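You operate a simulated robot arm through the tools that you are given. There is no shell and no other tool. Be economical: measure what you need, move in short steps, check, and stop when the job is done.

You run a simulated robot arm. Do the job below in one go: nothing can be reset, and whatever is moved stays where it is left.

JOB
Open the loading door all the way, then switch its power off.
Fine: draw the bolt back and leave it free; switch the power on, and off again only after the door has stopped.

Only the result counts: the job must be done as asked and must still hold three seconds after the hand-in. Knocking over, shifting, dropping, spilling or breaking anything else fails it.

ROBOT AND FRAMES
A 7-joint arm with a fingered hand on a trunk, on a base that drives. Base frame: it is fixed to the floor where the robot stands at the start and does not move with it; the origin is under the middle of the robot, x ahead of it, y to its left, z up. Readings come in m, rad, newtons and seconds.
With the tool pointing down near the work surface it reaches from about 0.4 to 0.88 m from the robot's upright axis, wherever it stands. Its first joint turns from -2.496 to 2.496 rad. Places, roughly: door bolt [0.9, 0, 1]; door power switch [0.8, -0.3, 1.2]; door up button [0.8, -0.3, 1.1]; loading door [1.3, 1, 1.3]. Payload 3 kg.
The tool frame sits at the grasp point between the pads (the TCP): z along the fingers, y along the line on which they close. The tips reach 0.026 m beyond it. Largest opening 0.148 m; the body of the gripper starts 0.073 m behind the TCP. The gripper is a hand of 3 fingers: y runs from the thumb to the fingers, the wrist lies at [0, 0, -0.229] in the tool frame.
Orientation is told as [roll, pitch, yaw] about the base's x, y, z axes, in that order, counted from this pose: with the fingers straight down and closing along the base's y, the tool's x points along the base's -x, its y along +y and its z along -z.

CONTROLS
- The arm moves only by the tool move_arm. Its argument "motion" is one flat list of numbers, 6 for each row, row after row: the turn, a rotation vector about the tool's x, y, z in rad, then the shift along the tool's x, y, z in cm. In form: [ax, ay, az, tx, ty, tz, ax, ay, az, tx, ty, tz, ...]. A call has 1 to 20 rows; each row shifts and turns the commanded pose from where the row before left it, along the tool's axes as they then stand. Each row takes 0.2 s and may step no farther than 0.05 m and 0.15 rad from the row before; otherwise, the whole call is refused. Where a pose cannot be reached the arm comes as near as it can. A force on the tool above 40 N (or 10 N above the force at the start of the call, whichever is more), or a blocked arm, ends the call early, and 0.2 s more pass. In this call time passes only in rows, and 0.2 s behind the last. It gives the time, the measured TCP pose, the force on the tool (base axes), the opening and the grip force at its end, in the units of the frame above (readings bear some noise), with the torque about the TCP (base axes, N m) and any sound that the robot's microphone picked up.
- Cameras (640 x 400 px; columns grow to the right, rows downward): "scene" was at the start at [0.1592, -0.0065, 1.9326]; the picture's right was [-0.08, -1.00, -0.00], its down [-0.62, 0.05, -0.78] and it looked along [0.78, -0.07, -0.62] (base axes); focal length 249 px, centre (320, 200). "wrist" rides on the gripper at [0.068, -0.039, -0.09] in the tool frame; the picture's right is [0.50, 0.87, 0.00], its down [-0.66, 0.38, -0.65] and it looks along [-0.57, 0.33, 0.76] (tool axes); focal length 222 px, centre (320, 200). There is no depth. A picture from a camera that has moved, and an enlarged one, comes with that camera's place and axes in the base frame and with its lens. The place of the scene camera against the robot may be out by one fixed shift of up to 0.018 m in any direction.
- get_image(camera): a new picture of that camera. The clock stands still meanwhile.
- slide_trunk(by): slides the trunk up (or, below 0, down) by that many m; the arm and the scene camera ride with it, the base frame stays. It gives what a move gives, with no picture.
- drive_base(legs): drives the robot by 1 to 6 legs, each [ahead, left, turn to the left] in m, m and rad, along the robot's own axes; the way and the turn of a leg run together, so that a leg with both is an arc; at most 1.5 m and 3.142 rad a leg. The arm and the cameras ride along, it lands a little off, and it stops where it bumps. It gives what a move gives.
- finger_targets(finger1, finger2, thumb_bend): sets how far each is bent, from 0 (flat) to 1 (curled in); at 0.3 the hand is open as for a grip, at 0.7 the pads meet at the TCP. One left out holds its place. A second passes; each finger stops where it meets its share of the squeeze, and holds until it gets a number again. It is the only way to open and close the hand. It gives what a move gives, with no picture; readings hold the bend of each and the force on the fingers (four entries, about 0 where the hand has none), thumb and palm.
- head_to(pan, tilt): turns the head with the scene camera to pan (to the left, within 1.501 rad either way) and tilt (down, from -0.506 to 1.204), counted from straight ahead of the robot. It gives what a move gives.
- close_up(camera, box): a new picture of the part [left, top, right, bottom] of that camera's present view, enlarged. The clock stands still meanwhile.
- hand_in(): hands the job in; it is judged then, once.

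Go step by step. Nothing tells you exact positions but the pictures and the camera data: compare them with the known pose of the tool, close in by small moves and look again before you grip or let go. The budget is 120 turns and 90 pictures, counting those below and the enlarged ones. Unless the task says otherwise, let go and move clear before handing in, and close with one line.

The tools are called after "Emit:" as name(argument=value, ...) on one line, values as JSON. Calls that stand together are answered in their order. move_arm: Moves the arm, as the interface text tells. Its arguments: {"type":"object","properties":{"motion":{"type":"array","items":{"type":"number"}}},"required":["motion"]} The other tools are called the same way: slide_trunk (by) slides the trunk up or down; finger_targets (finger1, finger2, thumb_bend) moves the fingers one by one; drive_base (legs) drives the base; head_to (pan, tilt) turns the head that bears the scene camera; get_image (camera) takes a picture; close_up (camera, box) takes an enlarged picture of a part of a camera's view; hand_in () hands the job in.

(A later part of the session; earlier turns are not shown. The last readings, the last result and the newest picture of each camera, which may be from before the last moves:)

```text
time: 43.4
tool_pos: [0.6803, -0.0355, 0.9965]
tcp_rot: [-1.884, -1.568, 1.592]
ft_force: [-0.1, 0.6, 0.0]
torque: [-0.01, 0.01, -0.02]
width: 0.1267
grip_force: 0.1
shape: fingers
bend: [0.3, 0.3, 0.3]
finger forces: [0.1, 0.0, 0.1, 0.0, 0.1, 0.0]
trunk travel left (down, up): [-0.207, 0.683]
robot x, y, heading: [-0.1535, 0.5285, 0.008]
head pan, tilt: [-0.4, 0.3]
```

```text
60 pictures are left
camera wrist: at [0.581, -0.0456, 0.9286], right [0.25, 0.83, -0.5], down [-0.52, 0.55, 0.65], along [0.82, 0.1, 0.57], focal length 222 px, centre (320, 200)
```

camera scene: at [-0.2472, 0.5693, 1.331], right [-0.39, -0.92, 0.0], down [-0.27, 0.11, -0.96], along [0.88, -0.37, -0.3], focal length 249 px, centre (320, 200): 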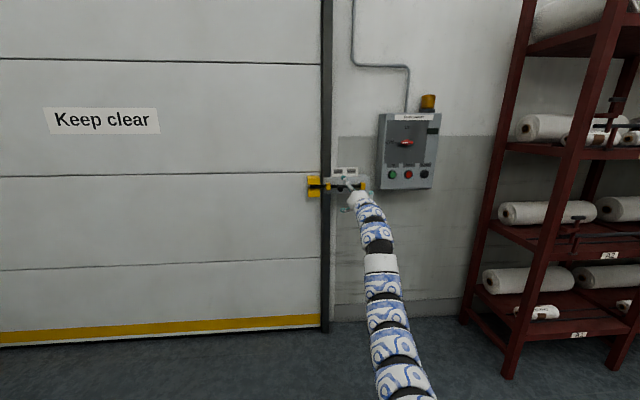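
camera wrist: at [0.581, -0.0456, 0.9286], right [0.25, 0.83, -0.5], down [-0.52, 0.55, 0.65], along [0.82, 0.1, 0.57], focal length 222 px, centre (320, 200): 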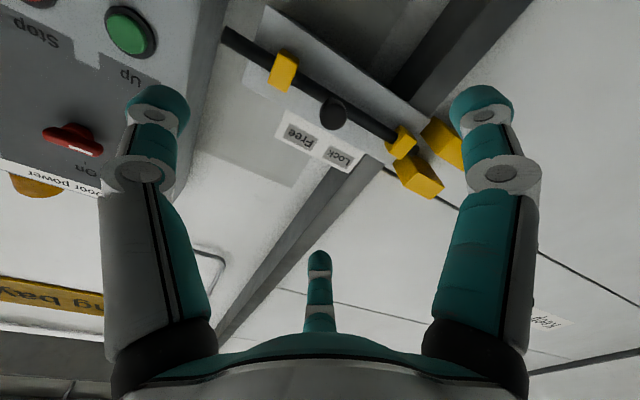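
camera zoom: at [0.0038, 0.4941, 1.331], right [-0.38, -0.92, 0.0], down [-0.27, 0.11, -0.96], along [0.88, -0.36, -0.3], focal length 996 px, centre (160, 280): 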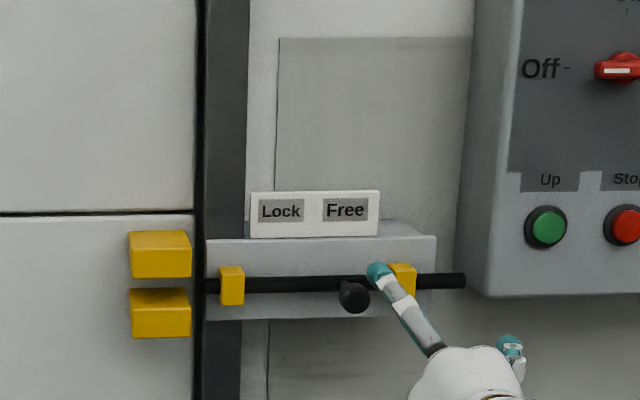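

The bolt rests at Free. Next the power switch, estimated at (0.785, −0.348, 1.222): drive along the wall and raise the trunk, staying about 19 cm off.

Emit:
drive_base(legs=[[-0.08, -0.254, 0]])

Emit:
slide_trunk(by=0.225)

Emit:
head_to(pan=-0.5, tilt=0.3)

Emit:
get_image(camera="wrist")

Emit:
get_image(camera="scene")

```text
time: 45.3
tool_pos: [0.6025, -0.2854, 0.9967]
tcp_rot: [-1.921, -1.567, 1.635]
ft_force: [0.7, 0.6, 0.2]
torque: [-0.04, 0.04, -0.05]
width: 0.1267
grip_force: 0.0
shape: fingers
bend: [0.3, 0.3, 0.3]
finger forces: [0.1, 0.0, 0.0, 0.0, 0.0, 0.1]
trunk travel left (down, up): [-0.207, 0.683]
robot x, y, heading: [-0.2342, 0.273, 0.016]
head pan, tilt: [-0.4, 0.3]
```

```text
time: 47.6
tool_pos: [0.6036, -0.2841, 1.2231]
tcp_rot: [-1.974, -1.567, 1.687]
ft_force: [-0.6, 0.1, -0.5]
torque: [0.01, 0.02, 0.02]
width: 0.1267
grip_force: 0.1
shape: fingers
bend: [0.3, 0.3, 0.3]
finger forces: [0.0, 0.1, 0.1, 0.0, 0.1, 0.0]
trunk travel left (down, up): [-0.432, 0.458]
robot x, y, heading: [-0.2367, 0.2739, 0.017]
head pan, tilt: [-0.4, 0.3]
```

```text
time: 48.3
tool_pos: [0.6043, -0.2851, 1.2246]
tcp_rot: [-1.947, -1.565, 1.66]
ft_force: [-0.7, 0.1, 0.3]
torque: [0.0, -0.02, 0.0]
width: 0.1265
grip_force: 0.1
shape: fingers
bend: [0.3, 0.3, 0.3]
finger forces: [0.0, 0.1, 0.0, 0.1, 0.0, 0.0]
trunk travel left (down, up): [-0.432, 0.458]
robot x, y, heading: [-0.2328, 0.272, 0.012]
head pan, tilt: [-0.499, 0.3]
```

```text
59 pictures are left
camera wrist: at [0.5055, -0.2961, 1.1539], right [0.25, 0.83, -0.5], down [-0.52, 0.55, 0.65], along [0.82, 0.1, 0.57], focal length 222 px, centre (320, 200)
```

wrist: 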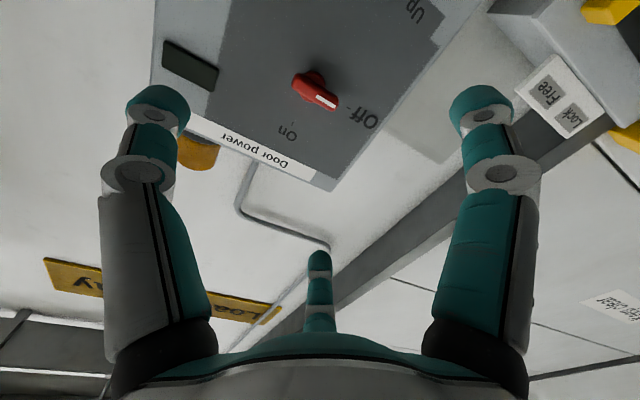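

```text
58 pictures are left
camera scene: at [-0.0792, 0.2324, 1.556], right [-0.47, -0.89, 0.0], down [-0.26, 0.14, -0.96], along [0.85, -0.44, -0.3], focal length 249 px, centre (320, 200)
```

scene: 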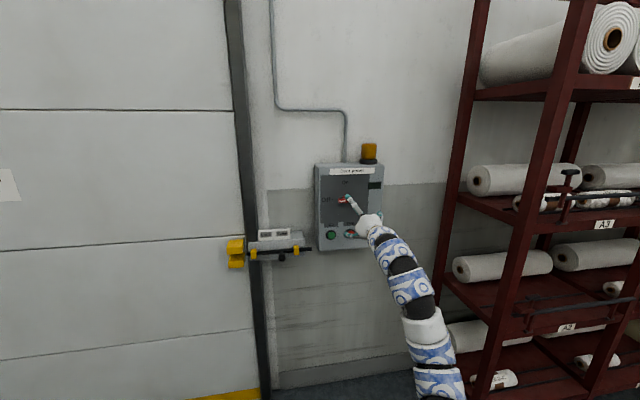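

Emit:
close_up(camera="wrist", box=[260, 50, 380, 150])

Emit:
close_up(camera="scene", box=[305, 160, 395, 250])

```text
4.00 times, centred on (320, 100) of wrist
camera zoom: at [0.5055, -0.2961, 1.1539], right [0.25, 0.83, -0.5], down [-0.52, 0.55, 0.65], along [0.82, 0.1, 0.57], focal length 888 px, centre (320, 600)
```

zoom: 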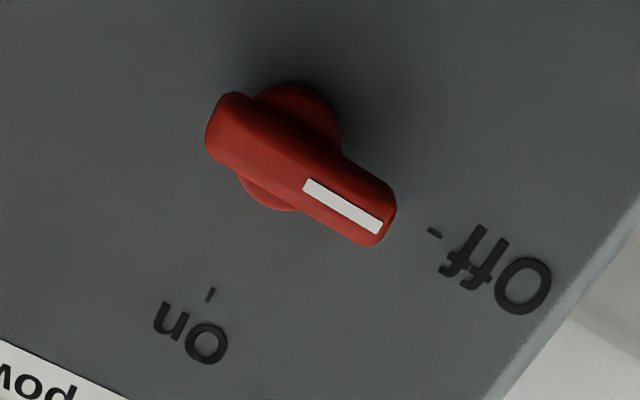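

```text
4.44 times, centred on (350, 205) of scene
camera zoom: at [-0.0792, 0.2324, 1.556], right [-0.47, -0.89, 0.0], down [-0.26, 0.14, -0.96], along [0.85, -0.44, -0.3], focal length 1107 px, centre (187, 178)
```

zoom: 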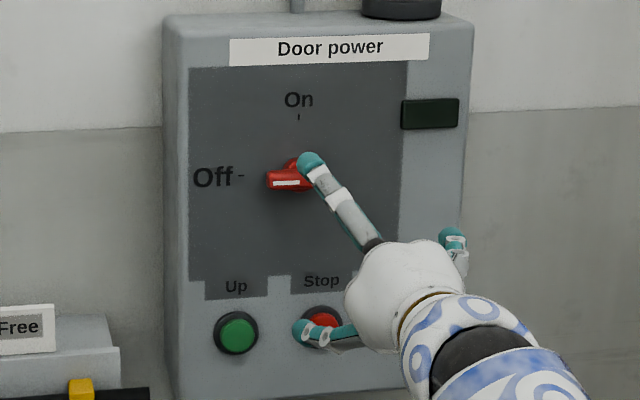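

The switch bar is about 6 cm long, centred nearly on the tool axis, roughly 20 cm ahead. Advance 12 cm and look again.

Emit:
move_arm(motion=[0, 0, 0, 0, -0.6, 3, 0, 0, 0, 0, 0, 3, 0, 0, 0, 0, 0, 3, 0, 0, 0, 0, 0, 3])

Emit:
get_image(camera="wrist")

```text
time: 49.3
tool_pos: [0.7182, -0.3256, 1.2201]
tcp_rot: [-1.919, -1.568, 1.634]
ft_force: [0.6, -0.1, 0.2]
torque: [0.02, 0.01, 0.04]
width: 0.1268
grip_force: 0.0
shape: fingers
bend: [0.3, 0.3, 0.3]
finger forces: [0.0, 0.0, 0.1, 0.0, 0.1, 0.1]
trunk travel left (down, up): [-0.432, 0.458]
robot x, y, heading: [-0.2375, 0.2738, 0.018]
head pan, tilt: [-0.499, 0.3]
```

```text
55 pictures are left
camera wrist: at [0.62, -0.3373, 1.152], right [0.25, 0.83, -0.5], down [-0.52, 0.55, 0.65], along [0.82, 0.1, 0.57], focal length 222 px, centre (320, 200)
```

wrist: 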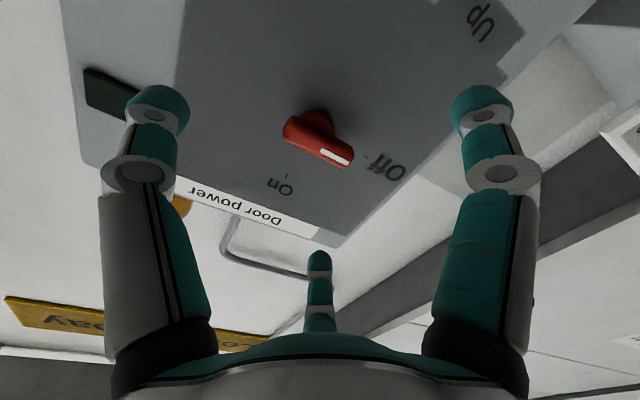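

The bar is 6.3 cm ahead and on axis. Before gripping, I'll test in free air that the wrist can roll +90° here (clockwise toward On).

Emit:
move_arm(motion=[0, 0, 0.1428, 0, 0, 0, 0, 0, 0.1428, 0, 0, 0, 0, 0, 0.1428, 0, 0, 0, 0, 0, 0.1428, 0, 0, 0, 0, 0, 0.1428, 0, 0, 0, 0, 0, 0.1428, 0, 0, 0, 0, 0, 0.1428, 0, 0, 0, 0, 0, 0.1428, 0, 0, 0, 0, 0, 0.1428, 0, 0, 0, 0, 0, 0.1428, 0, 0, 0, 0, 0, 0.1428, 0, 0, 0])

Emit:
get_image(camera="wrist")

```text
time: 51.7
tool_pos: [0.7188, -0.3239, 1.2228]
tcp_rot: [1.572, -0.002, -1.859]
ft_force: [-0.3, -0.1, -0.1]
torque: [0.0, 0.02, -0.05]
width: 0.1266
grip_force: 0.1
shape: fingers
bend: [0.3, 0.3, 0.3]
finger forces: [0.0, 0.0, 0.0, 0.0, 0.0, 0.0]
trunk travel left (down, up): [-0.432, 0.458]
robot x, y, heading: [-0.2333, 0.2745, 0.014]
head pan, tilt: [-0.499, 0.3]
```

```text
54 pictures are left
camera wrist: at [0.6496, -0.233, 1.1821], right [0.14, 0.48, 0.87], down [-0.81, -0.44, 0.38], along [0.57, -0.76, 0.33], focal length 222 px, centre (320, 200)
```

wrist: 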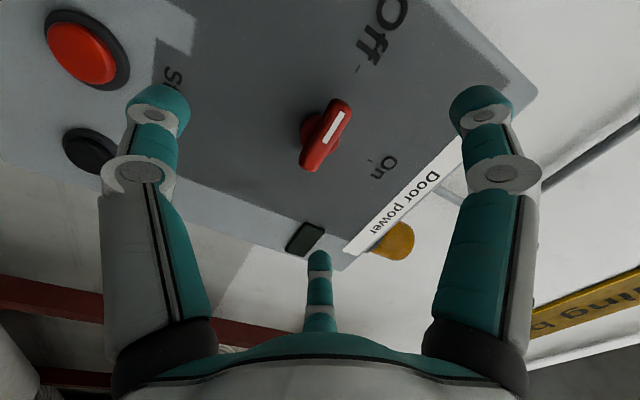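

The roll is available. I'll zoom in this orientation to refine the switch position.

Emit:
close_up(camera="wrist", box=[260, 70, 400, 190])

Emit:
move_arm(motion=[0, 0, -0.1428, 0, 0, 0, 0, 0, -0.1428, 0, 0, 0, 0, 0, -0.1428, 0, 0, 0, 0, 0, -0.1428, 0, 0, 0, 0, 0, -0.1428, 0, 0, 0, 0, 0, -0.1428, 0, 0, 0, 0, 0, -0.1428, 0, 0, 0, 0, 0, -0.1428, 0, 0, 0, 0, 0, -0.1428, 0, 0, 0, 0, 0, -0.1428, 0, 0, 0, 0, 0, -0.1428, 0, 0, 0])

Emit:
close_up(camera="wrist", box=[260, 80, 380, 180])

```text
3.33 times, centred on (330, 130) of wrist
camera zoom: at [0.6496, -0.233, 1.1821], right [0.14, 0.48, 0.87], down [-0.81, -0.44, 0.38], along [0.57, -0.76, 0.33], focal length 740 px, centre (287, 433)
```

zoom: 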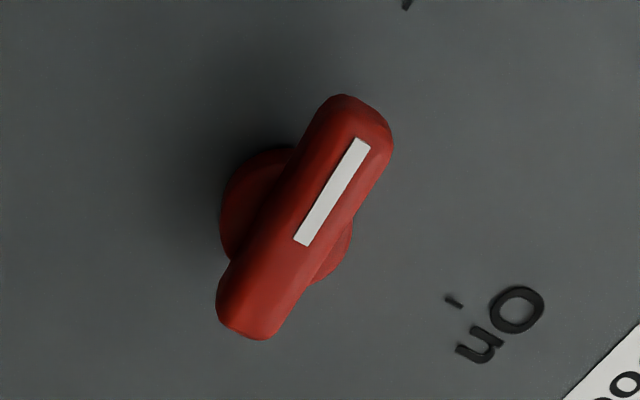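

```text
time: 54.1
tool_pos: [0.718, -0.3255, 1.2228]
tcp_rot: [-1.701, -1.565, 1.414]
ft_force: [0.4, 0.2, 0.1]
torque: [-0.01, 0.03, 0.01]
width: 0.1267
grip_force: 0.1
shape: fingers
bend: [0.3, 0.3, 0.3]
finger forces: [0.0, 0.0, 0.0, 0.0, 0.1, 0.1]
trunk travel left (down, up): [-0.432, 0.458]
robot x, y, heading: [-0.2358, 0.2739, 0.01]
head pan, tilt: [-0.499, 0.3]
```

```text
4.00 times, centred on (320, 130) of wrist
camera zoom: at [0.6183, -0.3358, 1.1538], right [0.24, 0.83, -0.5], down [-0.52, 0.55, 0.65], along [0.82, 0.1, 0.56], focal length 888 px, centre (320, 480)
```

zoom: 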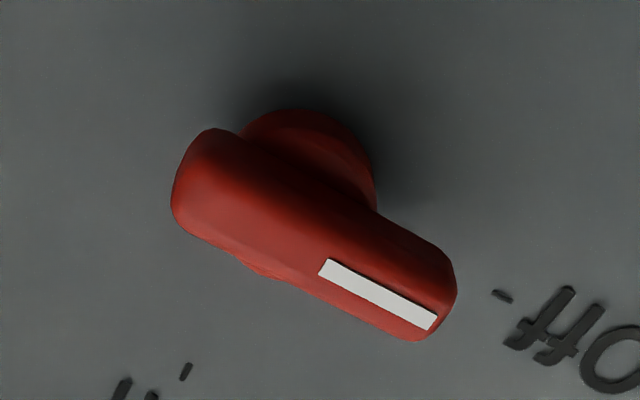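

Estimates put the bar 6.5–8.5 cm ahead, within a few mm of the axis. Advance 5 cm and recheck.

Emit:
move_arm(motion=[0, 0, 0, -0.2, 0.1, 2.5, 0, 0, 0, 0, 0, 2.5])

Emit:
get_image(camera="wrist")

Emit:
close_up(camera="scene", box=[305, 160, 395, 250])

```text
time: 54.7
tool_pos: [0.7634, -0.338, 1.2259]
tcp_rot: [-1.705, -1.567, 1.417]
ft_force: [0.8, -0.6, 1.1]
torque: [0.0, -0.03, 0.01]
width: 0.1267
grip_force: 0.0
shape: fingers
bend: [0.3, 0.3, 0.3]
finger forces: [0.0, 0.0, 0.0, 0.0, 0.0, 0.0]
trunk travel left (down, up): [-0.432, 0.458]
robot x, y, heading: [-0.2342, 0.2726, 0.021]
head pan, tilt: [-0.499, 0.3]
```

```text
51 pictures are left
camera wrist: at [0.6664, -0.3483, 1.1566], right [0.24, 0.83, -0.5], down [-0.52, 0.55, 0.65], along [0.82, 0.1, 0.57], focal length 222 px, centre (320, 200)
```

wrist: 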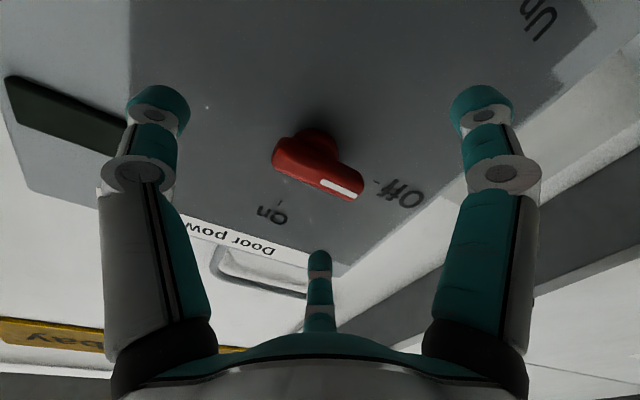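

```text
4.44 times, centred on (350, 205) of scene
camera zoom: at [-0.079, 0.2324, 1.556], right [-0.47, -0.89, 0.0], down [-0.26, 0.14, -0.96], along [0.85, -0.44, -0.3], focal length 1107 px, centre (187, 178)
```

zoom: 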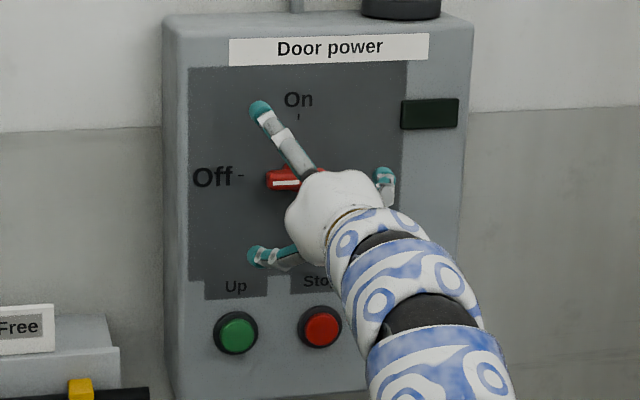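

Bar front is about 2.5–3 cm beyond the TCP. Advance 2.2 cm and close the two fingers over it.

Emit:
move_arm(motion=[0, 0, 0, 0.2, 0, 1.2, 0, 0, 0, 0, 0, 1])

Emit:
finger_targets(finger1=0.58, finger2=0.58)

Emit:
get_image(camera="wrist")

```text
time: 55.3
tool_pos: [0.7856, -0.3436, 1.2231]
tcp_rot: [-1.55, -1.567, 1.265]
ft_force: [-0.7, 0.2, -0.4]
torque: [0.04, -0.02, -0.04]
width: 0.1271
grip_force: 0.2
shape: fingers
bend: [0.3, 0.3, 0.3]
finger forces: [0.0, 0.0, 0.1, 0.0, 0.3, 0.0]
trunk travel left (down, up): [-0.432, 0.458]
robot x, y, heading: [-0.2335, 0.273, 0.018]
head pan, tilt: [-0.499, 0.3]
```

```text
time: 56.3
tool_pos: [0.7827, -0.3413, 1.2276]
tcp_rot: [-2.515, -1.565, 2.228]
ft_force: [-31.9, 17.4, 0.9]
torque: [-0.12, -0.21, 1.14]
width: 0.1045
grip_force: 18.2
shape: fingers
bend: [0.44, 0.46, 0.3]
finger forces: [16.0, 20.4, 0.0, 0.0, 0.0, 0.0]
trunk travel left (down, up): [-0.432, 0.458]
robot x, y, heading: [-0.2372, 0.2735, 0.018]
head pan, tilt: [-0.499, 0.3]
```

```text
49 pictures are left
camera wrist: at [0.6845, -0.3526, 1.1585], right [0.25, 0.83, -0.5], down [-0.52, 0.55, 0.65], along [0.82, 0.1, 0.57], focal length 222 px, centre (320, 200)
```

wrist: 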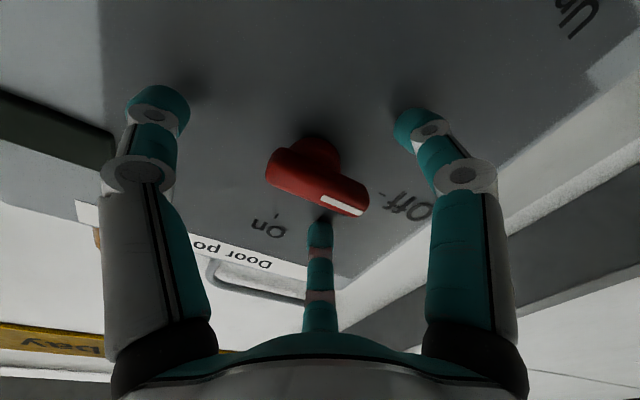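

The fingertips bit into the panel as they swung in. I'll reopen and back off; instead I'll use the closed fingertips to push the bar's end round.

Emit:
finger_targets(finger1=0.3, finger2=0.3)

Emit:
move_arm(motion=[0, 0, 0, 0, 0, -3, 0, 0, 0, 0, 0, -3])

Emit:
finger_targets(finger1=0.7, finger2=0.7, thumb_bend=0.7)

Emit:
get_image(camera="wrist")

```text
time: 57.3
tool_pos: [0.7853, -0.3437, 1.2238]
tcp_rot: [-1.876, -1.568, 1.589]
ft_force: [0.0, -0.2, 0.9]
torque: [0.01, 0.0, 0.0]
width: 0.127
grip_force: 0.1
shape: fingers
bend: [0.3, 0.3, 0.3]
finger forces: [0.0, 0.0, 0.1, 0.0, 0.0, 0.0]
trunk travel left (down, up): [-0.432, 0.458]
robot x, y, heading: [-0.2358, 0.2743, 0.011]
head pan, tilt: [-0.499, 0.3]
```

```text
time: 57.9
tool_pos: [0.7303, -0.326, 1.2259]
tcp_rot: [-2.061, -1.567, 1.773]
ft_force: [-0.5, -0.1, -0.5]
torque: [0.0, 0.0, 0.01]
width: 0.1269
grip_force: 0.0
shape: fingers
bend: [0.3, 0.3, 0.3]
finger forces: [0.0, 0.0, 0.0, 0.1, 0.0, 0.0]
trunk travel left (down, up): [-0.432, 0.458]
robot x, y, heading: [-0.238, 0.273, 0.013]
head pan, tilt: [-0.499, 0.3]
```

```text
time: 58.9
tool_pos: [0.7319, -0.3261, 1.2242]
tcp_rot: [-1.919, -1.567, 1.634]
ft_force: [0.2, 0.0, -0.1]
torque: [-0.01, 0.03, -0.03]
width: 0.0002
grip_force: 0.1
shape: fingers
bend: [0.69, 0.69, 0.7]
finger forces: [0.0, 0.0, 0.0, 0.1, 0.0, 0.0]
trunk travel left (down, up): [-0.432, 0.458]
robot x, y, heading: [-0.2371, 0.2749, 0.015]
head pan, tilt: [-0.499, 0.3]
```

```text
48 pictures are left
camera wrist: at [0.6328, -0.3373, 1.156], right [0.25, 0.83, -0.5], down [-0.52, 0.55, 0.65], along [0.82, 0.1, 0.57], focal length 222 px, centre (320, 200)
```

wrist: 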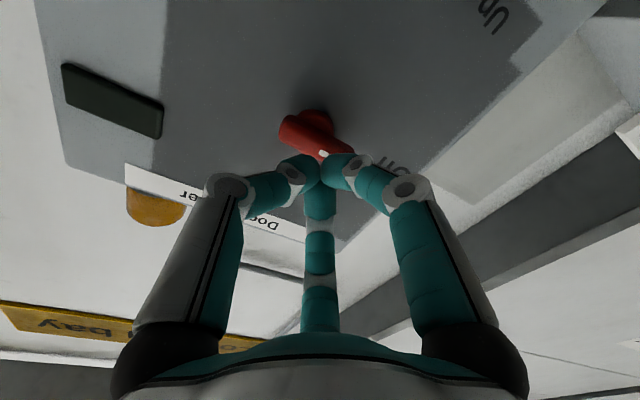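

Fist formed, tips ~4.6 cm short of the bar. Move to below the bar's left end and advance alongside it.

Emit:
move_arm(motion=[0, 0, 0, 3.0, 2.2, 0, 0, 0, 0, 0, 0, 2, 0, 0, 0, 0, 0, 2, 0, 0, 0, 0, 0, 1.2, 0, 0, 0, 0, 0, 0.8])

Emit:
get_image(camera="wrist")

Emit:
close_up(camera="scene", box=[305, 160, 395, 250])

```text
time: 60.1
tool_pos: [0.7936, -0.3215, 1.1915]
tcp_rot: [-1.939, -1.568, 1.652]
ft_force: [-1.3, 2.6, 0.1]
torque: [-0.09, -0.04, 0.02]
width: 0.0
grip_force: 1.4
shape: fingers
bend: [0.69, 0.7, 0.7]
finger forces: [0.0, 2.8, 0.1, 0.0, 0.1, 0.0]
trunk travel left (down, up): [-0.432, 0.458]
robot x, y, heading: [-0.235, 0.2711, 0.013]
head pan, tilt: [-0.499, 0.3]
```

```text
47 pictures are left
camera wrist: at [0.6948, -0.3329, 1.1238], right [0.24, 0.83, -0.5], down [-0.52, 0.55, 0.65], along [0.82, 0.1, 0.57], focal length 222 px, centre (320, 200)
```

wrist: 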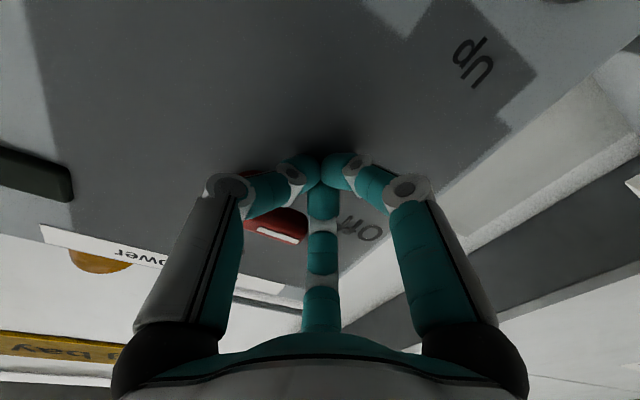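

```text
4.44 times, centred on (350, 205) of scene
camera zoom: at [-0.0791, 0.2328, 1.556], right [-0.47, -0.89, 0.0], down [-0.26, 0.14, -0.96], along [0.85, -0.44, -0.3], focal length 1107 px, centre (187, 178)
```

zoom: 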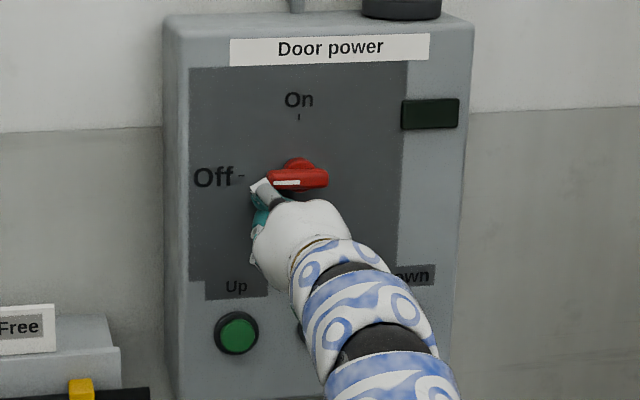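

The upper finger is just left of the bar's end rather than under it. Move down and right a centimetre, then push up.

Emit:
move_arm(motion=[0, 0, 0, 0.6, 0.3, 0, 0, 0, 0, 0.8, 0, 0, 0, 0, 0, 0, -1.6, 0])

Emit:
move_arm(motion=[0, 0, 0, -1, 0, 0, 0, 0, 0, -1, 0, 0, 0, 0, 0, -0.5, 0.1, 0])

Emit:
get_image(camera="wrist")

Emit:
close_up(camera="scene", box=[305, 160, 395, 250])

```text
time: 60.9
tool_pos: [0.7889, -0.3365, 1.1785]
tcp_rot: [-2.013, -1.568, 1.723]
ft_force: [-5.6, 0.1, -0.4]
torque: [0.01, 0.0, -0.09]
width: 0.0
grip_force: 3.0
shape: fingers
bend: [0.7, 0.7, 0.7]
finger forces: [1.5, 0.0, 0.0, 0.0, 5.0, 0.0]
trunk travel left (down, up): [-0.432, 0.458]
robot x, y, heading: [-0.2351, 0.2733, 0.014]
head pan, tilt: [-0.499, 0.3]
```

```text
time: 61.8
tool_pos: [0.7913, -0.3338, 1.1976]
tcp_rot: [-0.39, -1.563, 0.101]
ft_force: [-13.2, 7.2, -10.1]
torque: [0.04, -0.02, -0.06]
width: 0.0002
grip_force: 15.0
shape: fingers
bend: [0.69, 0.7, 0.7]
finger forces: [9.0, 7.9, 0.1, 0.0, 11.3, 0.0]
trunk travel left (down, up): [-0.432, 0.458]
robot x, y, heading: [-0.2358, 0.274, 0.016]
head pan, tilt: [-0.499, 0.3]
stopped in row 3: the force on the tool passed its limit (the readings are from after the stop); the commanded pose is now the measured one
```

```text
45 pictures are left
camera wrist: at [0.6913, -0.3456, 1.1305], right [0.24, 0.83, -0.5], down [-0.51, 0.55, 0.66], along [0.82, 0.1, 0.56], focal length 222 px, centre (320, 200)
```

wrist: 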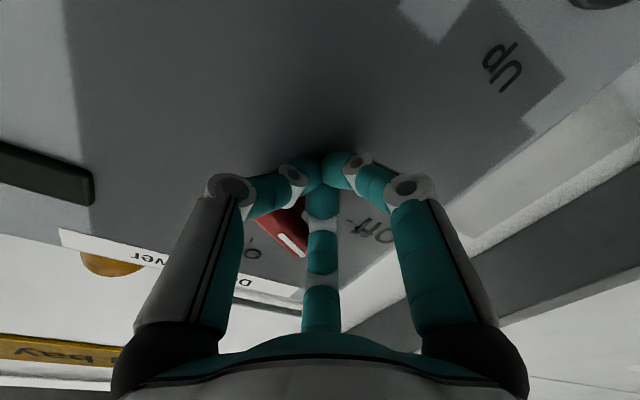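

```text
4.44 times, centred on (350, 205) of scene
camera zoom: at [-0.0802, 0.2327, 1.5562], right [-0.47, -0.88, 0.0], down [-0.26, 0.14, -0.96], along [0.85, -0.45, -0.3], focal length 1107 px, centre (187, 178)
```

zoom: 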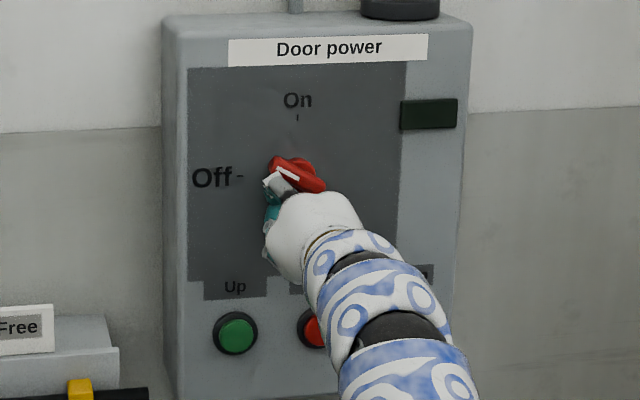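

The bar has turned about 30°. The tips are rubbing the panel, so I'll ease out 5 mm and continue up and slightly left.

Emit:
move_arm(motion=[0, 0, 0, 0, 0, -0.6, 0, 0, 0, -0.7, 0.4, 0, 0, 0, 0, -0.7, 0.3, 0, 0, 0, 0, -0.7, 0, 0])

Emit:
get_image(camera="wrist")

Emit:
close_up(camera="scene", box=[305, 160, 395, 250])

```text
time: 62.7
tool_pos: [0.7903, -0.3247, 1.2079]
tcp_rot: [-0.072, -1.552, -0.212]
ft_force: [-7.3, 8.3, -12.8]
torque: [0.21, -0.19, -0.21]
width: 0.0001
grip_force: 8.1
shape: fingers
bend: [0.69, 0.7, 0.71]
finger forces: [0.0, 2.2, 0.0, 0.1, 13.8, 0.0]
trunk travel left (down, up): [-0.432, 0.458]
robot x, y, heading: [-0.2325, 0.2739, 0.018]
head pan, tilt: [-0.499, 0.3]
stopped in row 4: the force on the tool passed its limit (the readings are from after the stop); the commanded pose is now the measured one
```

```text
43 pictures are left
camera wrist: at [0.69, -0.3352, 1.1397], right [0.23, 0.83, -0.5], down [-0.51, 0.54, 0.67], along [0.83, 0.1, 0.55], focal length 222 px, centre (320, 200)
```

wrist: 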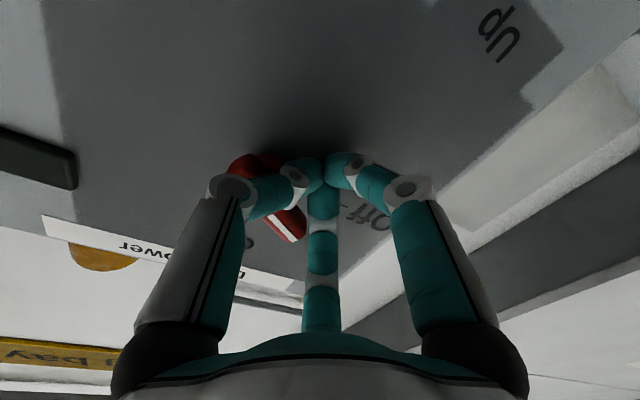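

```text
4.44 times, centred on (350, 205) of scene
camera zoom: at [-0.0787, 0.2327, 1.556], right [-0.47, -0.89, 0.0], down [-0.26, 0.14, -0.96], along [0.85, -0.44, -0.3], focal length 1107 px, centre (187, 178)
```

zoom: 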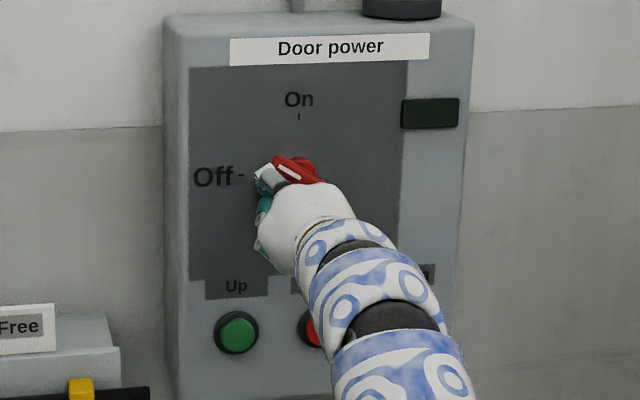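

The thumb now bears under the pivot, giving no torque. I'll shift 2 cm left, go up, and push right with the thumb side.

Emit:
move_arm(motion=[0, 0, 0, 0.5, 0.6, 0, 0, 0, 0, 0, 1.4, 0, 0, 0, 0, -1, 0, 0, 0, 0, 0, -1, 0, 0, 0, 0, 0, -1, 0, 0])

Emit:
get_image(camera="wrist")

Emit:
close_up(camera="scene", box=[305, 160, 395, 250])

```text
time: 63.9
tool_pos: [0.794, -0.3083, 1.2374]
tcp_rot: [-0.093, -1.556, -0.191]
ft_force: [1.0, -0.4, -0.2]
torque: [-0.03, 0.0, 0.01]
width: 0.0
grip_force: 0.0
shape: fingers
bend: [0.69, 0.7, 0.7]
finger forces: [0.0, 0.1, 0.1, 0.0, 0.0, 0.0]
trunk travel left (down, up): [-0.432, 0.458]
robot x, y, heading: [-0.2352, 0.2722, 0.017]
head pan, tilt: [-0.499, 0.3]
```

```text
41 pictures are left
camera wrist: at [0.6948, -0.3181, 1.1688], right [0.24, 0.83, -0.5], down [-0.51, 0.55, 0.67], along [0.83, 0.1, 0.55], focal length 222 px, centre (320, 200)
```

wrist: 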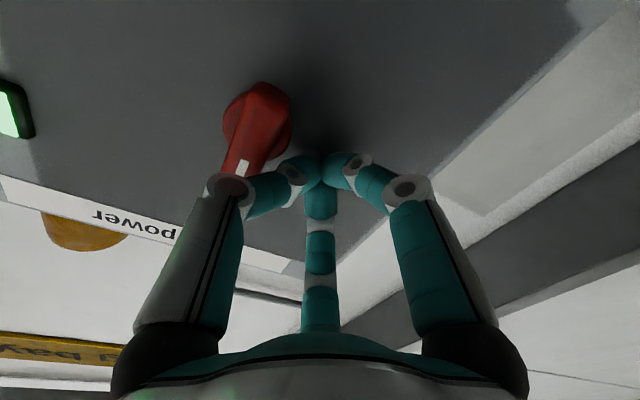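

```text
4.44 times, centred on (350, 205) of scene
camera zoom: at [-0.0795, 0.2325, 1.556], right [-0.47, -0.89, 0.0], down [-0.26, 0.14, -0.96], along [0.85, -0.44, -0.3], focal length 1107 px, centre (187, 178)
```

zoom: 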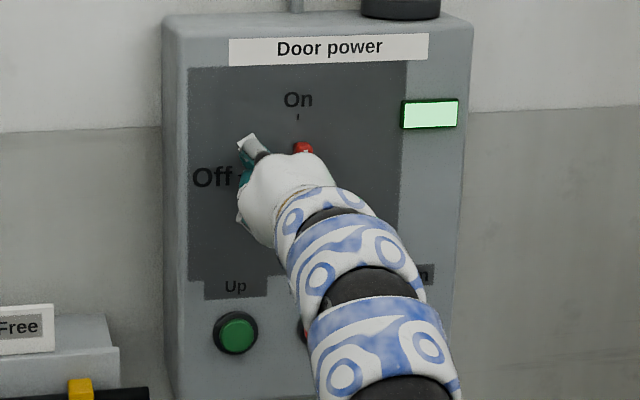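

Power is on (indicator lit green). Back out, then move down to face the Up button.

Emit:
move_arm(motion=[0, 0, 0, 0, 0, -3, 0, 0, 0, 0, 0, -4, 0, 0, 0, 4, 0.4, 0, 0, 0, 0, 4, 0.4, 0, 0, 0, 0, 4, 0.4, 0, 0, 0, 0, 4, 0.2, 0])

Emit:
get_image(camera="wrist")

Emit:
close_up(camera="scene", box=[305, 160, 395, 250])

```text
time: 65.3
tool_pos: [0.7278, -0.2723, 1.0775]
tcp_rot: [-0.074, -1.555, -0.214]
ft_force: [-0.1, -0.1, -0.4]
torque: [0.01, 0.0, 0.0]
width: 0.0
grip_force: 0.0
shape: fingers
bend: [0.69, 0.7, 0.7]
finger forces: [0.1, 0.0, 0.1, 0.0, 0.0, 0.0]
trunk travel left (down, up): [-0.432, 0.458]
robot x, y, heading: [-0.2352, 0.275, 0.014]
head pan, tilt: [-0.499, 0.3]
```

```text
39 pictures are left
camera wrist: at [0.628, -0.2843, 1.0098], right [0.24, 0.83, -0.5], down [-0.51, 0.55, 0.67], along [0.83, 0.1, 0.55], focal length 222 px, centre (320, 200)
```

wrist: 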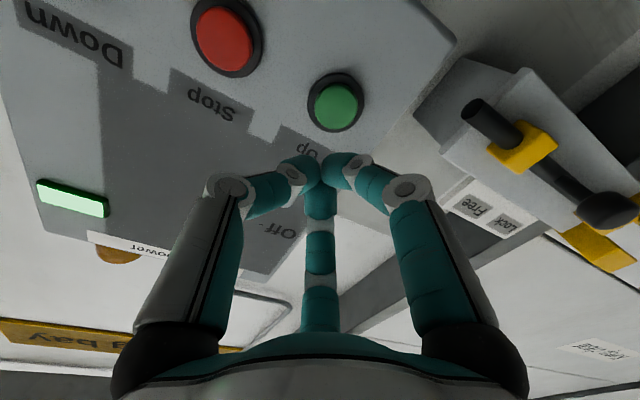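

```text
4.44 times, centred on (350, 205) of scene
camera zoom: at [-0.0795, 0.2324, 1.556], right [-0.47, -0.88, 0.0], down [-0.26, 0.14, -0.96], along [0.85, -0.45, -0.3], focal length 1107 px, centre (187, 178)
```

zoom: 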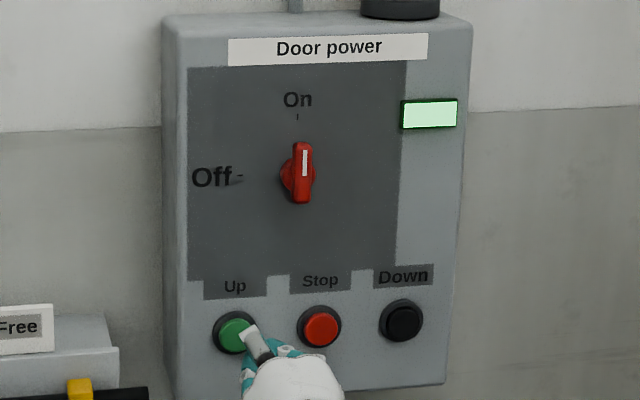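

The Up button is about 2.2 cm below the tool axis. Correct and close in.

Emit:
move_arm(motion=[0, 0, 0, 2.2, 0.1, 0, 0, 0, 0, 0, 0, 2.5, 0, 0, 0, 0, 0, 2.5])

Emit:
get_image(camera="wrist")

Emit:
close_up(camera="scene", box=[315, 210, 375, 260])

```text
time: 66.1
tool_pos: [0.7755, -0.2867, 1.0514]
tcp_rot: [-0.093, -1.556, -0.194]
ft_force: [-0.3, 0.0, 0.3]
torque: [0.02, 0.02, -0.01]
width: 0.0001
grip_force: 0.1
shape: fingers
bend: [0.69, 0.7, 0.7]
finger forces: [0.0, 0.0, 0.1, 0.0, 0.0, 0.0]
trunk travel left (down, up): [-0.432, 0.458]
robot x, y, heading: [-0.234, 0.2753, 0.01]
head pan, tilt: [-0.499, 0.3]
```

```text
37 pictures are left
camera wrist: at [0.677, -0.2972, 0.985], right [0.24, 0.83, -0.5], down [-0.51, 0.55, 0.66], along [0.83, 0.1, 0.55], focal length 222 px, centre (320, 200)
```

wrist: 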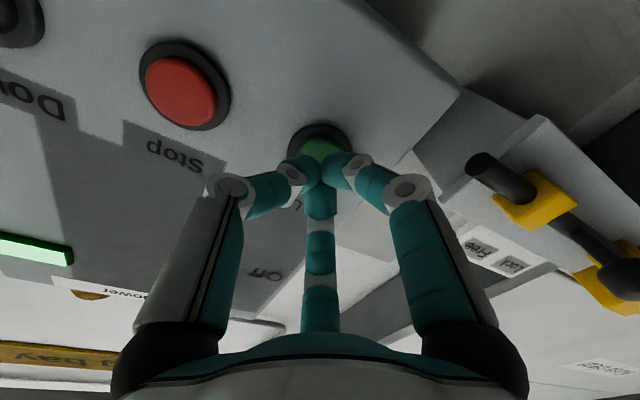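

```text
8.00 times, centred on (345, 235) of scene
camera zoom: at [-0.0795, 0.2326, 1.556], right [-0.47, -0.88, 0.0], down [-0.26, 0.14, -0.96], along [0.85, -0.44, -0.3], focal length 1992 px, centre (120, -80)
```

zoom: 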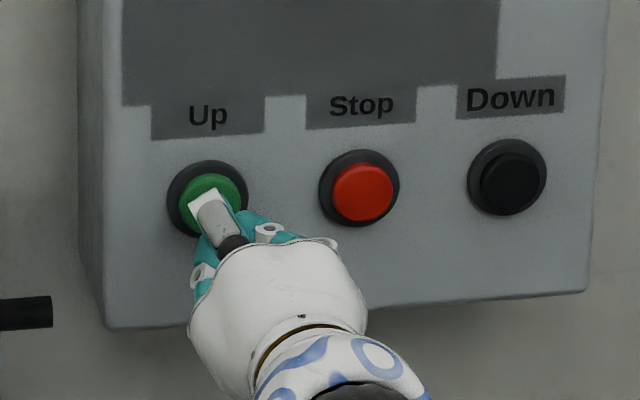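

Well aligned on Up, about 2 cm away. Press in small steps.

Emit:
move_arm(motion=[0, 0, 0, 0, 0, 1, 0, 0, 0, 0, 0, 0.5, 0, 0, 0, 0, 0, 0.4, 0, 0, 0, 0, 0, 0.4])

Emit:
get_image(camera="scene")

```text
time: 67.1
tool_pos: [0.7968, -0.2937, 1.054]
tcp_rot: [-0.132, -1.555, -0.155]
ft_force: [-17.6, 5.9, -4.2]
torque: [0.03, 0.11, -0.03]
width: 0.0001
grip_force: 12.9
shape: fingers
bend: [0.69, 0.7, 0.71]
finger forces: [9.1, 5.9, 0.0, 0.1, 9.7, 0.0]
trunk travel left (down, up): [-0.432, 0.458]
robot x, y, heading: [-0.2365, 0.2737, 0.013]
head pan, tilt: [-0.499, 0.3]
heard: click
```

```text
35 pictures are left
camera scene: at [-0.081, 0.2329, 1.5561], right [-0.47, -0.88, 0.0], down [-0.26, 0.14, -0.96], along [0.85, -0.45, -0.29], focal length 249 px, centre (320, 200)
```

scene: 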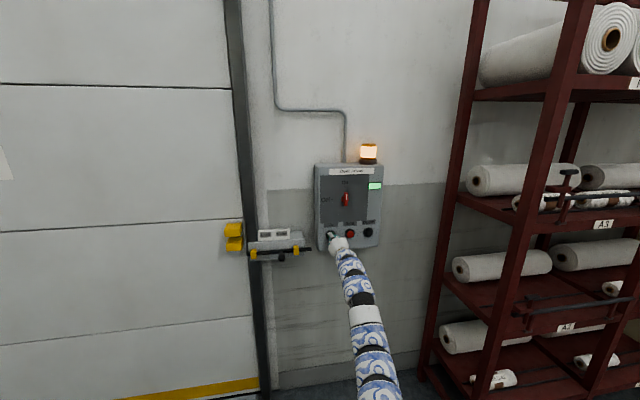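

Click heard, beacon lit and the door is rising. I'll keep holding and watch.

Emit:
move_arm(motion=[0, 0, 0, 0, 0, 0, 0, 0, 0, 0, 0, 0, 0, 0, 0, 0, 0, 0, 0, 0, 0, 0, 0, 0, 0, 0, 0, 0, 0, 0, 0, 0, 0, 0, 0, 0, 0, 0, 0, 0, 0, 0, 0, 0, 0, 0, 0, 0, 0, 0, 0, 0, 0, 0, 0, 0, 0, 0, 0, 0])

Emit:
get_image(camera="scene")

```text
time: 69.3
tool_pos: [0.7963, -0.2952, 1.053]
tcp_rot: [-0.087, -1.555, -0.198]
ft_force: [-20.1, 4.6, -5.2]
torque: [0.07, 0.13, -0.15]
width: 0.0001
grip_force: 13.1
shape: fingers
bend: [0.69, 0.7, 0.71]
finger forces: [8.5, 5.1, 0.1, 0.0, 12.0, 0.0]
trunk travel left (down, up): [-0.432, 0.458]
robot x, y, heading: [-0.2357, 0.2751, 0.015]
head pan, tilt: [-0.499, 0.3]
```

```text
34 pictures are left
camera scene: at [-0.081, 0.2327, 1.5562], right [-0.47, -0.88, 0.0], down [-0.26, 0.14, -0.96], along [0.85, -0.44, -0.29], focal length 249 px, centre (320, 200)
```

scene: 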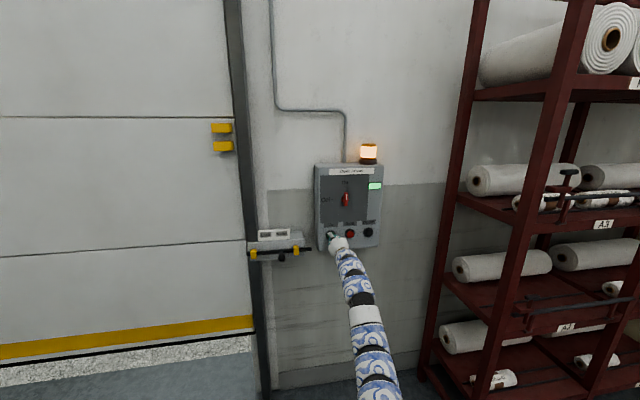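

The door keeps rising. I hold on and look up to see its upper end.

Emit:
move_arm(motion=[0, 0, 0, 0, 0, 0, 0, 0, 0, 0, 0, 0, 0, 0, 0, 0, 0, 0, 0, 0, 0, 0, 0, 0, 0, 0, 0, 0, 0, 0, 0, 0, 0, 0, 0, 0, 0, 0, 0, 0, 0, 0, 0, 0, 0, 0, 0, 0, 0, 0, 0, 0, 0, 0, 0, 0, 0, 0, 0, 0, 0, 0, 0, 0, 0, 0, 0, 0, 0, 0, 0, 0, 0, 0, 0, 0, 0, 0, 0, 0, 0, 0, 0, 0, 0, 0, 0, 0, 0, 0, 0, 0, 0, 0, 0, 0, 0, 0, 0, 0, 0, 0, 0, 0, 0, 0, 0, 0, 0, 0, 0, 0, 0, 0, 0, 0, 0, 0, 0, 0])

Emit:
head_to(pan=-0.1, tilt=-0.2)

Emit:
get_image(camera="scene")

```text
time: 73.5
tool_pos: [0.7972, -0.2944, 1.0529]
tcp_rot: [-0.086, -1.554, -0.2]
ft_force: [-19.2, 3.6, -4.6]
torque: [0.09, 0.15, -0.14]
width: 0.0
grip_force: 13.1
shape: fingers
bend: [0.69, 0.7, 0.71]
finger forces: [8.3, 5.1, 0.1, 0.0, 12.2, 0.0]
trunk travel left (down, up): [-0.432, 0.458]
robot x, y, heading: [-0.2363, 0.2749, 0.012]
head pan, tilt: [-0.499, 0.3]
```

```text
time: 74.5
tool_pos: [0.7981, -0.2932, 1.0534]
tcp_rot: [-0.088, -1.558, -0.197]
ft_force: [-19.1, 3.6, -4.7]
torque: [0.06, 0.16, -0.08]
width: 0.0001
grip_force: 12.9
shape: fingers
bend: [0.69, 0.7, 0.71]
finger forces: [8.3, 5.1, 0.1, 0.0, 11.9, 0.1]
trunk travel left (down, up): [-0.432, 0.458]
robot x, y, heading: [-0.2377, 0.2714, 0.014]
head pan, tilt: [-0.099, -0.201]
```

```text
33 pictures are left
camera scene: at [-0.0808, 0.2691, 1.6013], right [-0.09, -1.0, 0.0], down [0.2, -0.02, -0.98], along [0.98, -0.08, 0.2], focal length 249 px, centre (320, 200)
```

scene: 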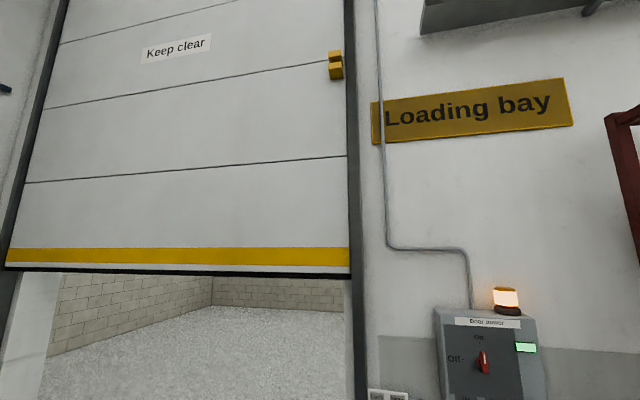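

Emit:
move_arm(motion=[0, 0, 0, 0, 0, 0, 0, 0, 0, 0, 0, 0, 0, 0, 0, 0, 0, 0, 0, 0, 0, 0, 0, 0, 0, 0, 0, 0, 0, 0, 0, 0, 0, 0, 0, 0, 0, 0, 0, 0, 0, 0, 0, 0, 0, 0, 0, 0, 0, 0, 0, 0, 0, 0, 0, 0, 0, 0, 0, 0, 0, 0, 0, 0, 0, 0, 0, 0, 0, 0, 0, 0, 0, 0, 0, 0, 0, 0, 0, 0, 0, 0, 0, 0, 0, 0, 0, 0, 0, 0, 0, 0, 0, 0, 0, 0, 0, 0, 0, 0, 0, 0, 0, 0, 0, 0, 0, 0, 0, 0, 0, 0, 0, 0, 0, 0, 0, 0, 0, 0])

Emit:
get_image(camera="scene")

```text
time: 78.7
tool_pos: [0.7978, -0.2942, 1.0521]
tcp_rot: [-0.089, -1.558, -0.198]
ft_force: [-18.9, 3.4, -4.1]
torque: [0.03, 0.16, -0.1]
width: 0.0001
grip_force: 12.5
shape: fingers
bend: [0.69, 0.7, 0.71]
finger forces: [8.3, 5.1, 0.0, 0.0, 12.1, 0.0]
trunk travel left (down, up): [-0.432, 0.458]
robot x, y, heading: [-0.2351, 0.273, 0.016]
head pan, tilt: [-0.099, -0.201]
```

```text
32 pictures are left
camera scene: at [-0.0808, 0.2691, 1.6013], right [-0.08, -1.0, 0.0], down [0.2, -0.02, -0.98], along [0.98, -0.08, 0.2], focal length 249 px, centre (320, 200)
```

scene: 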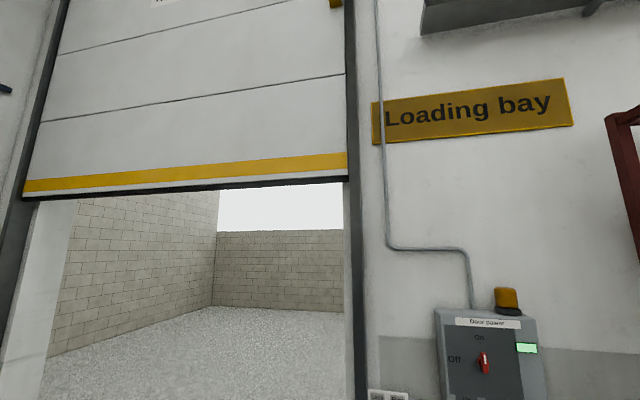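

The beacon is dark, so the door may have stopped; I'll wait a second and compare, looking higher.

Emit:
move_arm(motion=[0, 0, 0, 0, 0, 0, 0, 0, 0, 0, 0, 0, 0, 0, 0, 0, 0, 0, 0, 0, 0, 0, 0, 0, 0, 0, 0, 0, 0, 0, 0, 0, 0, 0, 0, 0])

Emit:
get_image(camera="scene")

Emit:
head_to(pan=0.2, tilt=-0.5)

Emit:
get_image(camera="scene")

```text
time: 80.0
tool_pos: [0.7976, -0.2944, 1.0538]
tcp_rot: [-0.089, -1.556, -0.197]
ft_force: [-19.0, 3.8, -4.0]
torque: [0.05, 0.11, -0.14]
width: 0.0
grip_force: 12.8
shape: fingers
bend: [0.69, 0.7, 0.71]
finger forces: [8.3, 5.2, 0.0, 0.1, 12.0, 0.1]
trunk travel left (down, up): [-0.432, 0.458]
robot x, y, heading: [-0.2364, 0.2756, 0.011]
head pan, tilt: [-0.099, -0.201]
```

```text
31 pictures are left
camera scene: at [-0.0808, 0.2692, 1.6013], right [-0.08, -1.0, 0.0], down [0.2, -0.02, -0.98], along [0.98, -0.08, 0.2], focal length 249 px, centre (320, 200)
```

scene: 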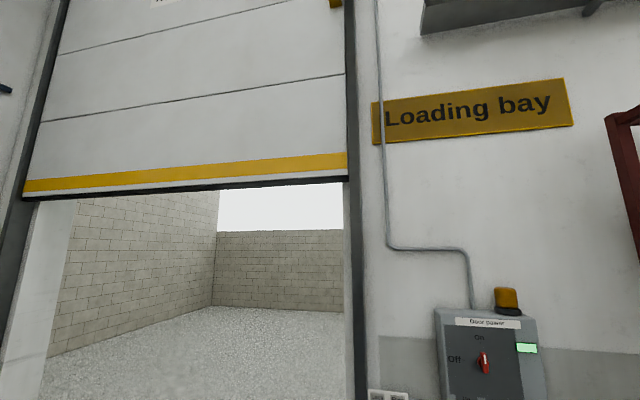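

```text
time: 80.8
tool_pos: [0.7974, -0.2942, 1.0521]
tcp_rot: [-0.088, -1.556, -0.198]
ft_force: [-19.0, 4.2, -3.9]
torque: [0.06, 0.09, -0.15]
width: 0.0
grip_force: 12.9
shape: fingers
bend: [0.69, 0.7, 0.71]
finger forces: [8.1, 5.0, 0.0, 0.0, 12.0, 0.0]
trunk travel left (down, up): [-0.432, 0.458]
robot x, y, heading: [-0.2388, 0.2727, 0.012]
head pan, tilt: [0.201, -0.499]
```

```text
30 pictures are left
camera scene: at [-0.0982, 0.2905, 1.6239], right [0.21, -0.98, 0.0], down [0.47, 0.1, -0.88], along [0.86, 0.19, 0.48], focal length 249 px, centre (320, 200)
```

scene: 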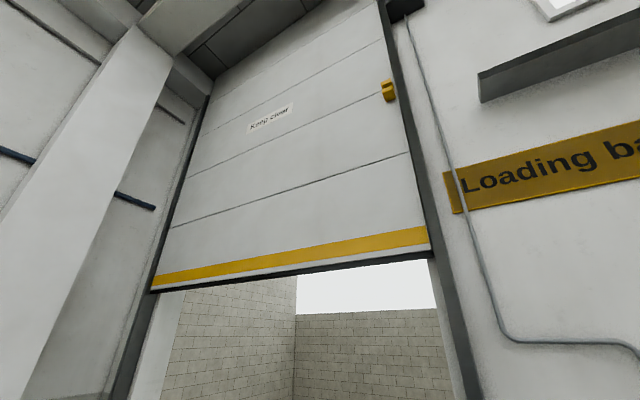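

The door has stopped with its lower edge near 1.9 m. I'll release the button, see that it holds, and press once more to be sure it is at its upper limit.

Emit:
move_arm(motion=[0, 0, 0, 0, 0, -1, 0, 0, 0, 0, 0, -1, 0, 0, 0, 0, 0, 0])

Emit:
move_arm(motion=[0, 0, 0, 0, 0, 1, 0, 0, 0, 0, 0, 0.6, 0, 0, 0, 0, 0, 0.4, 0, 0, 0, 0, 0, 0.2, 0, 0, 0, 0, 0, 0, 0, 0, 0, 0, 0, 0])

Emit:
get_image(camera="scene")

```text
time: 81.7
tool_pos: [0.7782, -0.2881, 1.0525]
tcp_rot: [-0.062, -1.553, -0.226]
ft_force: [0.7, -0.4, 0.0]
torque: [-0.01, 0.0, -0.04]
width: 0.0
grip_force: 0.0
shape: fingers
bend: [0.69, 0.7, 0.7]
finger forces: [0.0, 0.1, 0.1, 0.1, 0.1, 0.0]
trunk travel left (down, up): [-0.432, 0.458]
robot x, y, heading: [-0.2338, 0.2718, 0.012]
head pan, tilt: [0.201, -0.499]
```

```text
time: 83.0
tool_pos: [0.7992, -0.2919, 1.0534]
tcp_rot: [-0.106, -1.557, -0.179]
ft_force: [-27.3, 5.2, -6.3]
torque: [0.11, 0.21, -0.16]
width: 0.0001
grip_force: 18.0
shape: fingers
bend: [0.71, 0.71, 0.71]
finger forces: [10.3, 6.8, 0.0, 0.0, 18.5, 0.1]
trunk travel left (down, up): [-0.432, 0.458]
robot x, y, heading: [-0.237, 0.2716, 0.016]
head pan, tilt: [0.201, -0.499]
heard: click
```

```text
29 pictures are left
camera scene: at [-0.099, 0.2903, 1.624], right [0.21, -0.98, 0.0], down [0.47, 0.1, -0.88], along [0.86, 0.19, 0.48], focal length 249 px, centre (320, 200)
```

scene: 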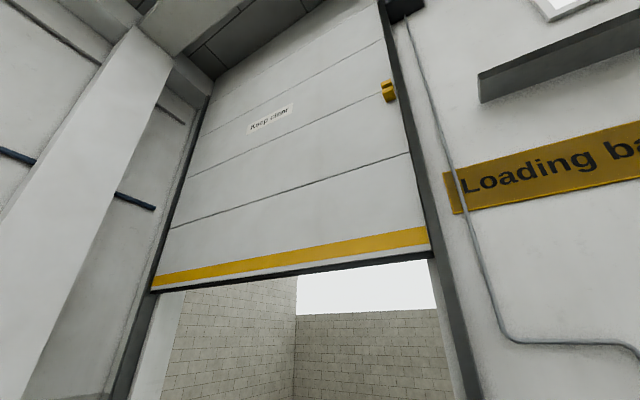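

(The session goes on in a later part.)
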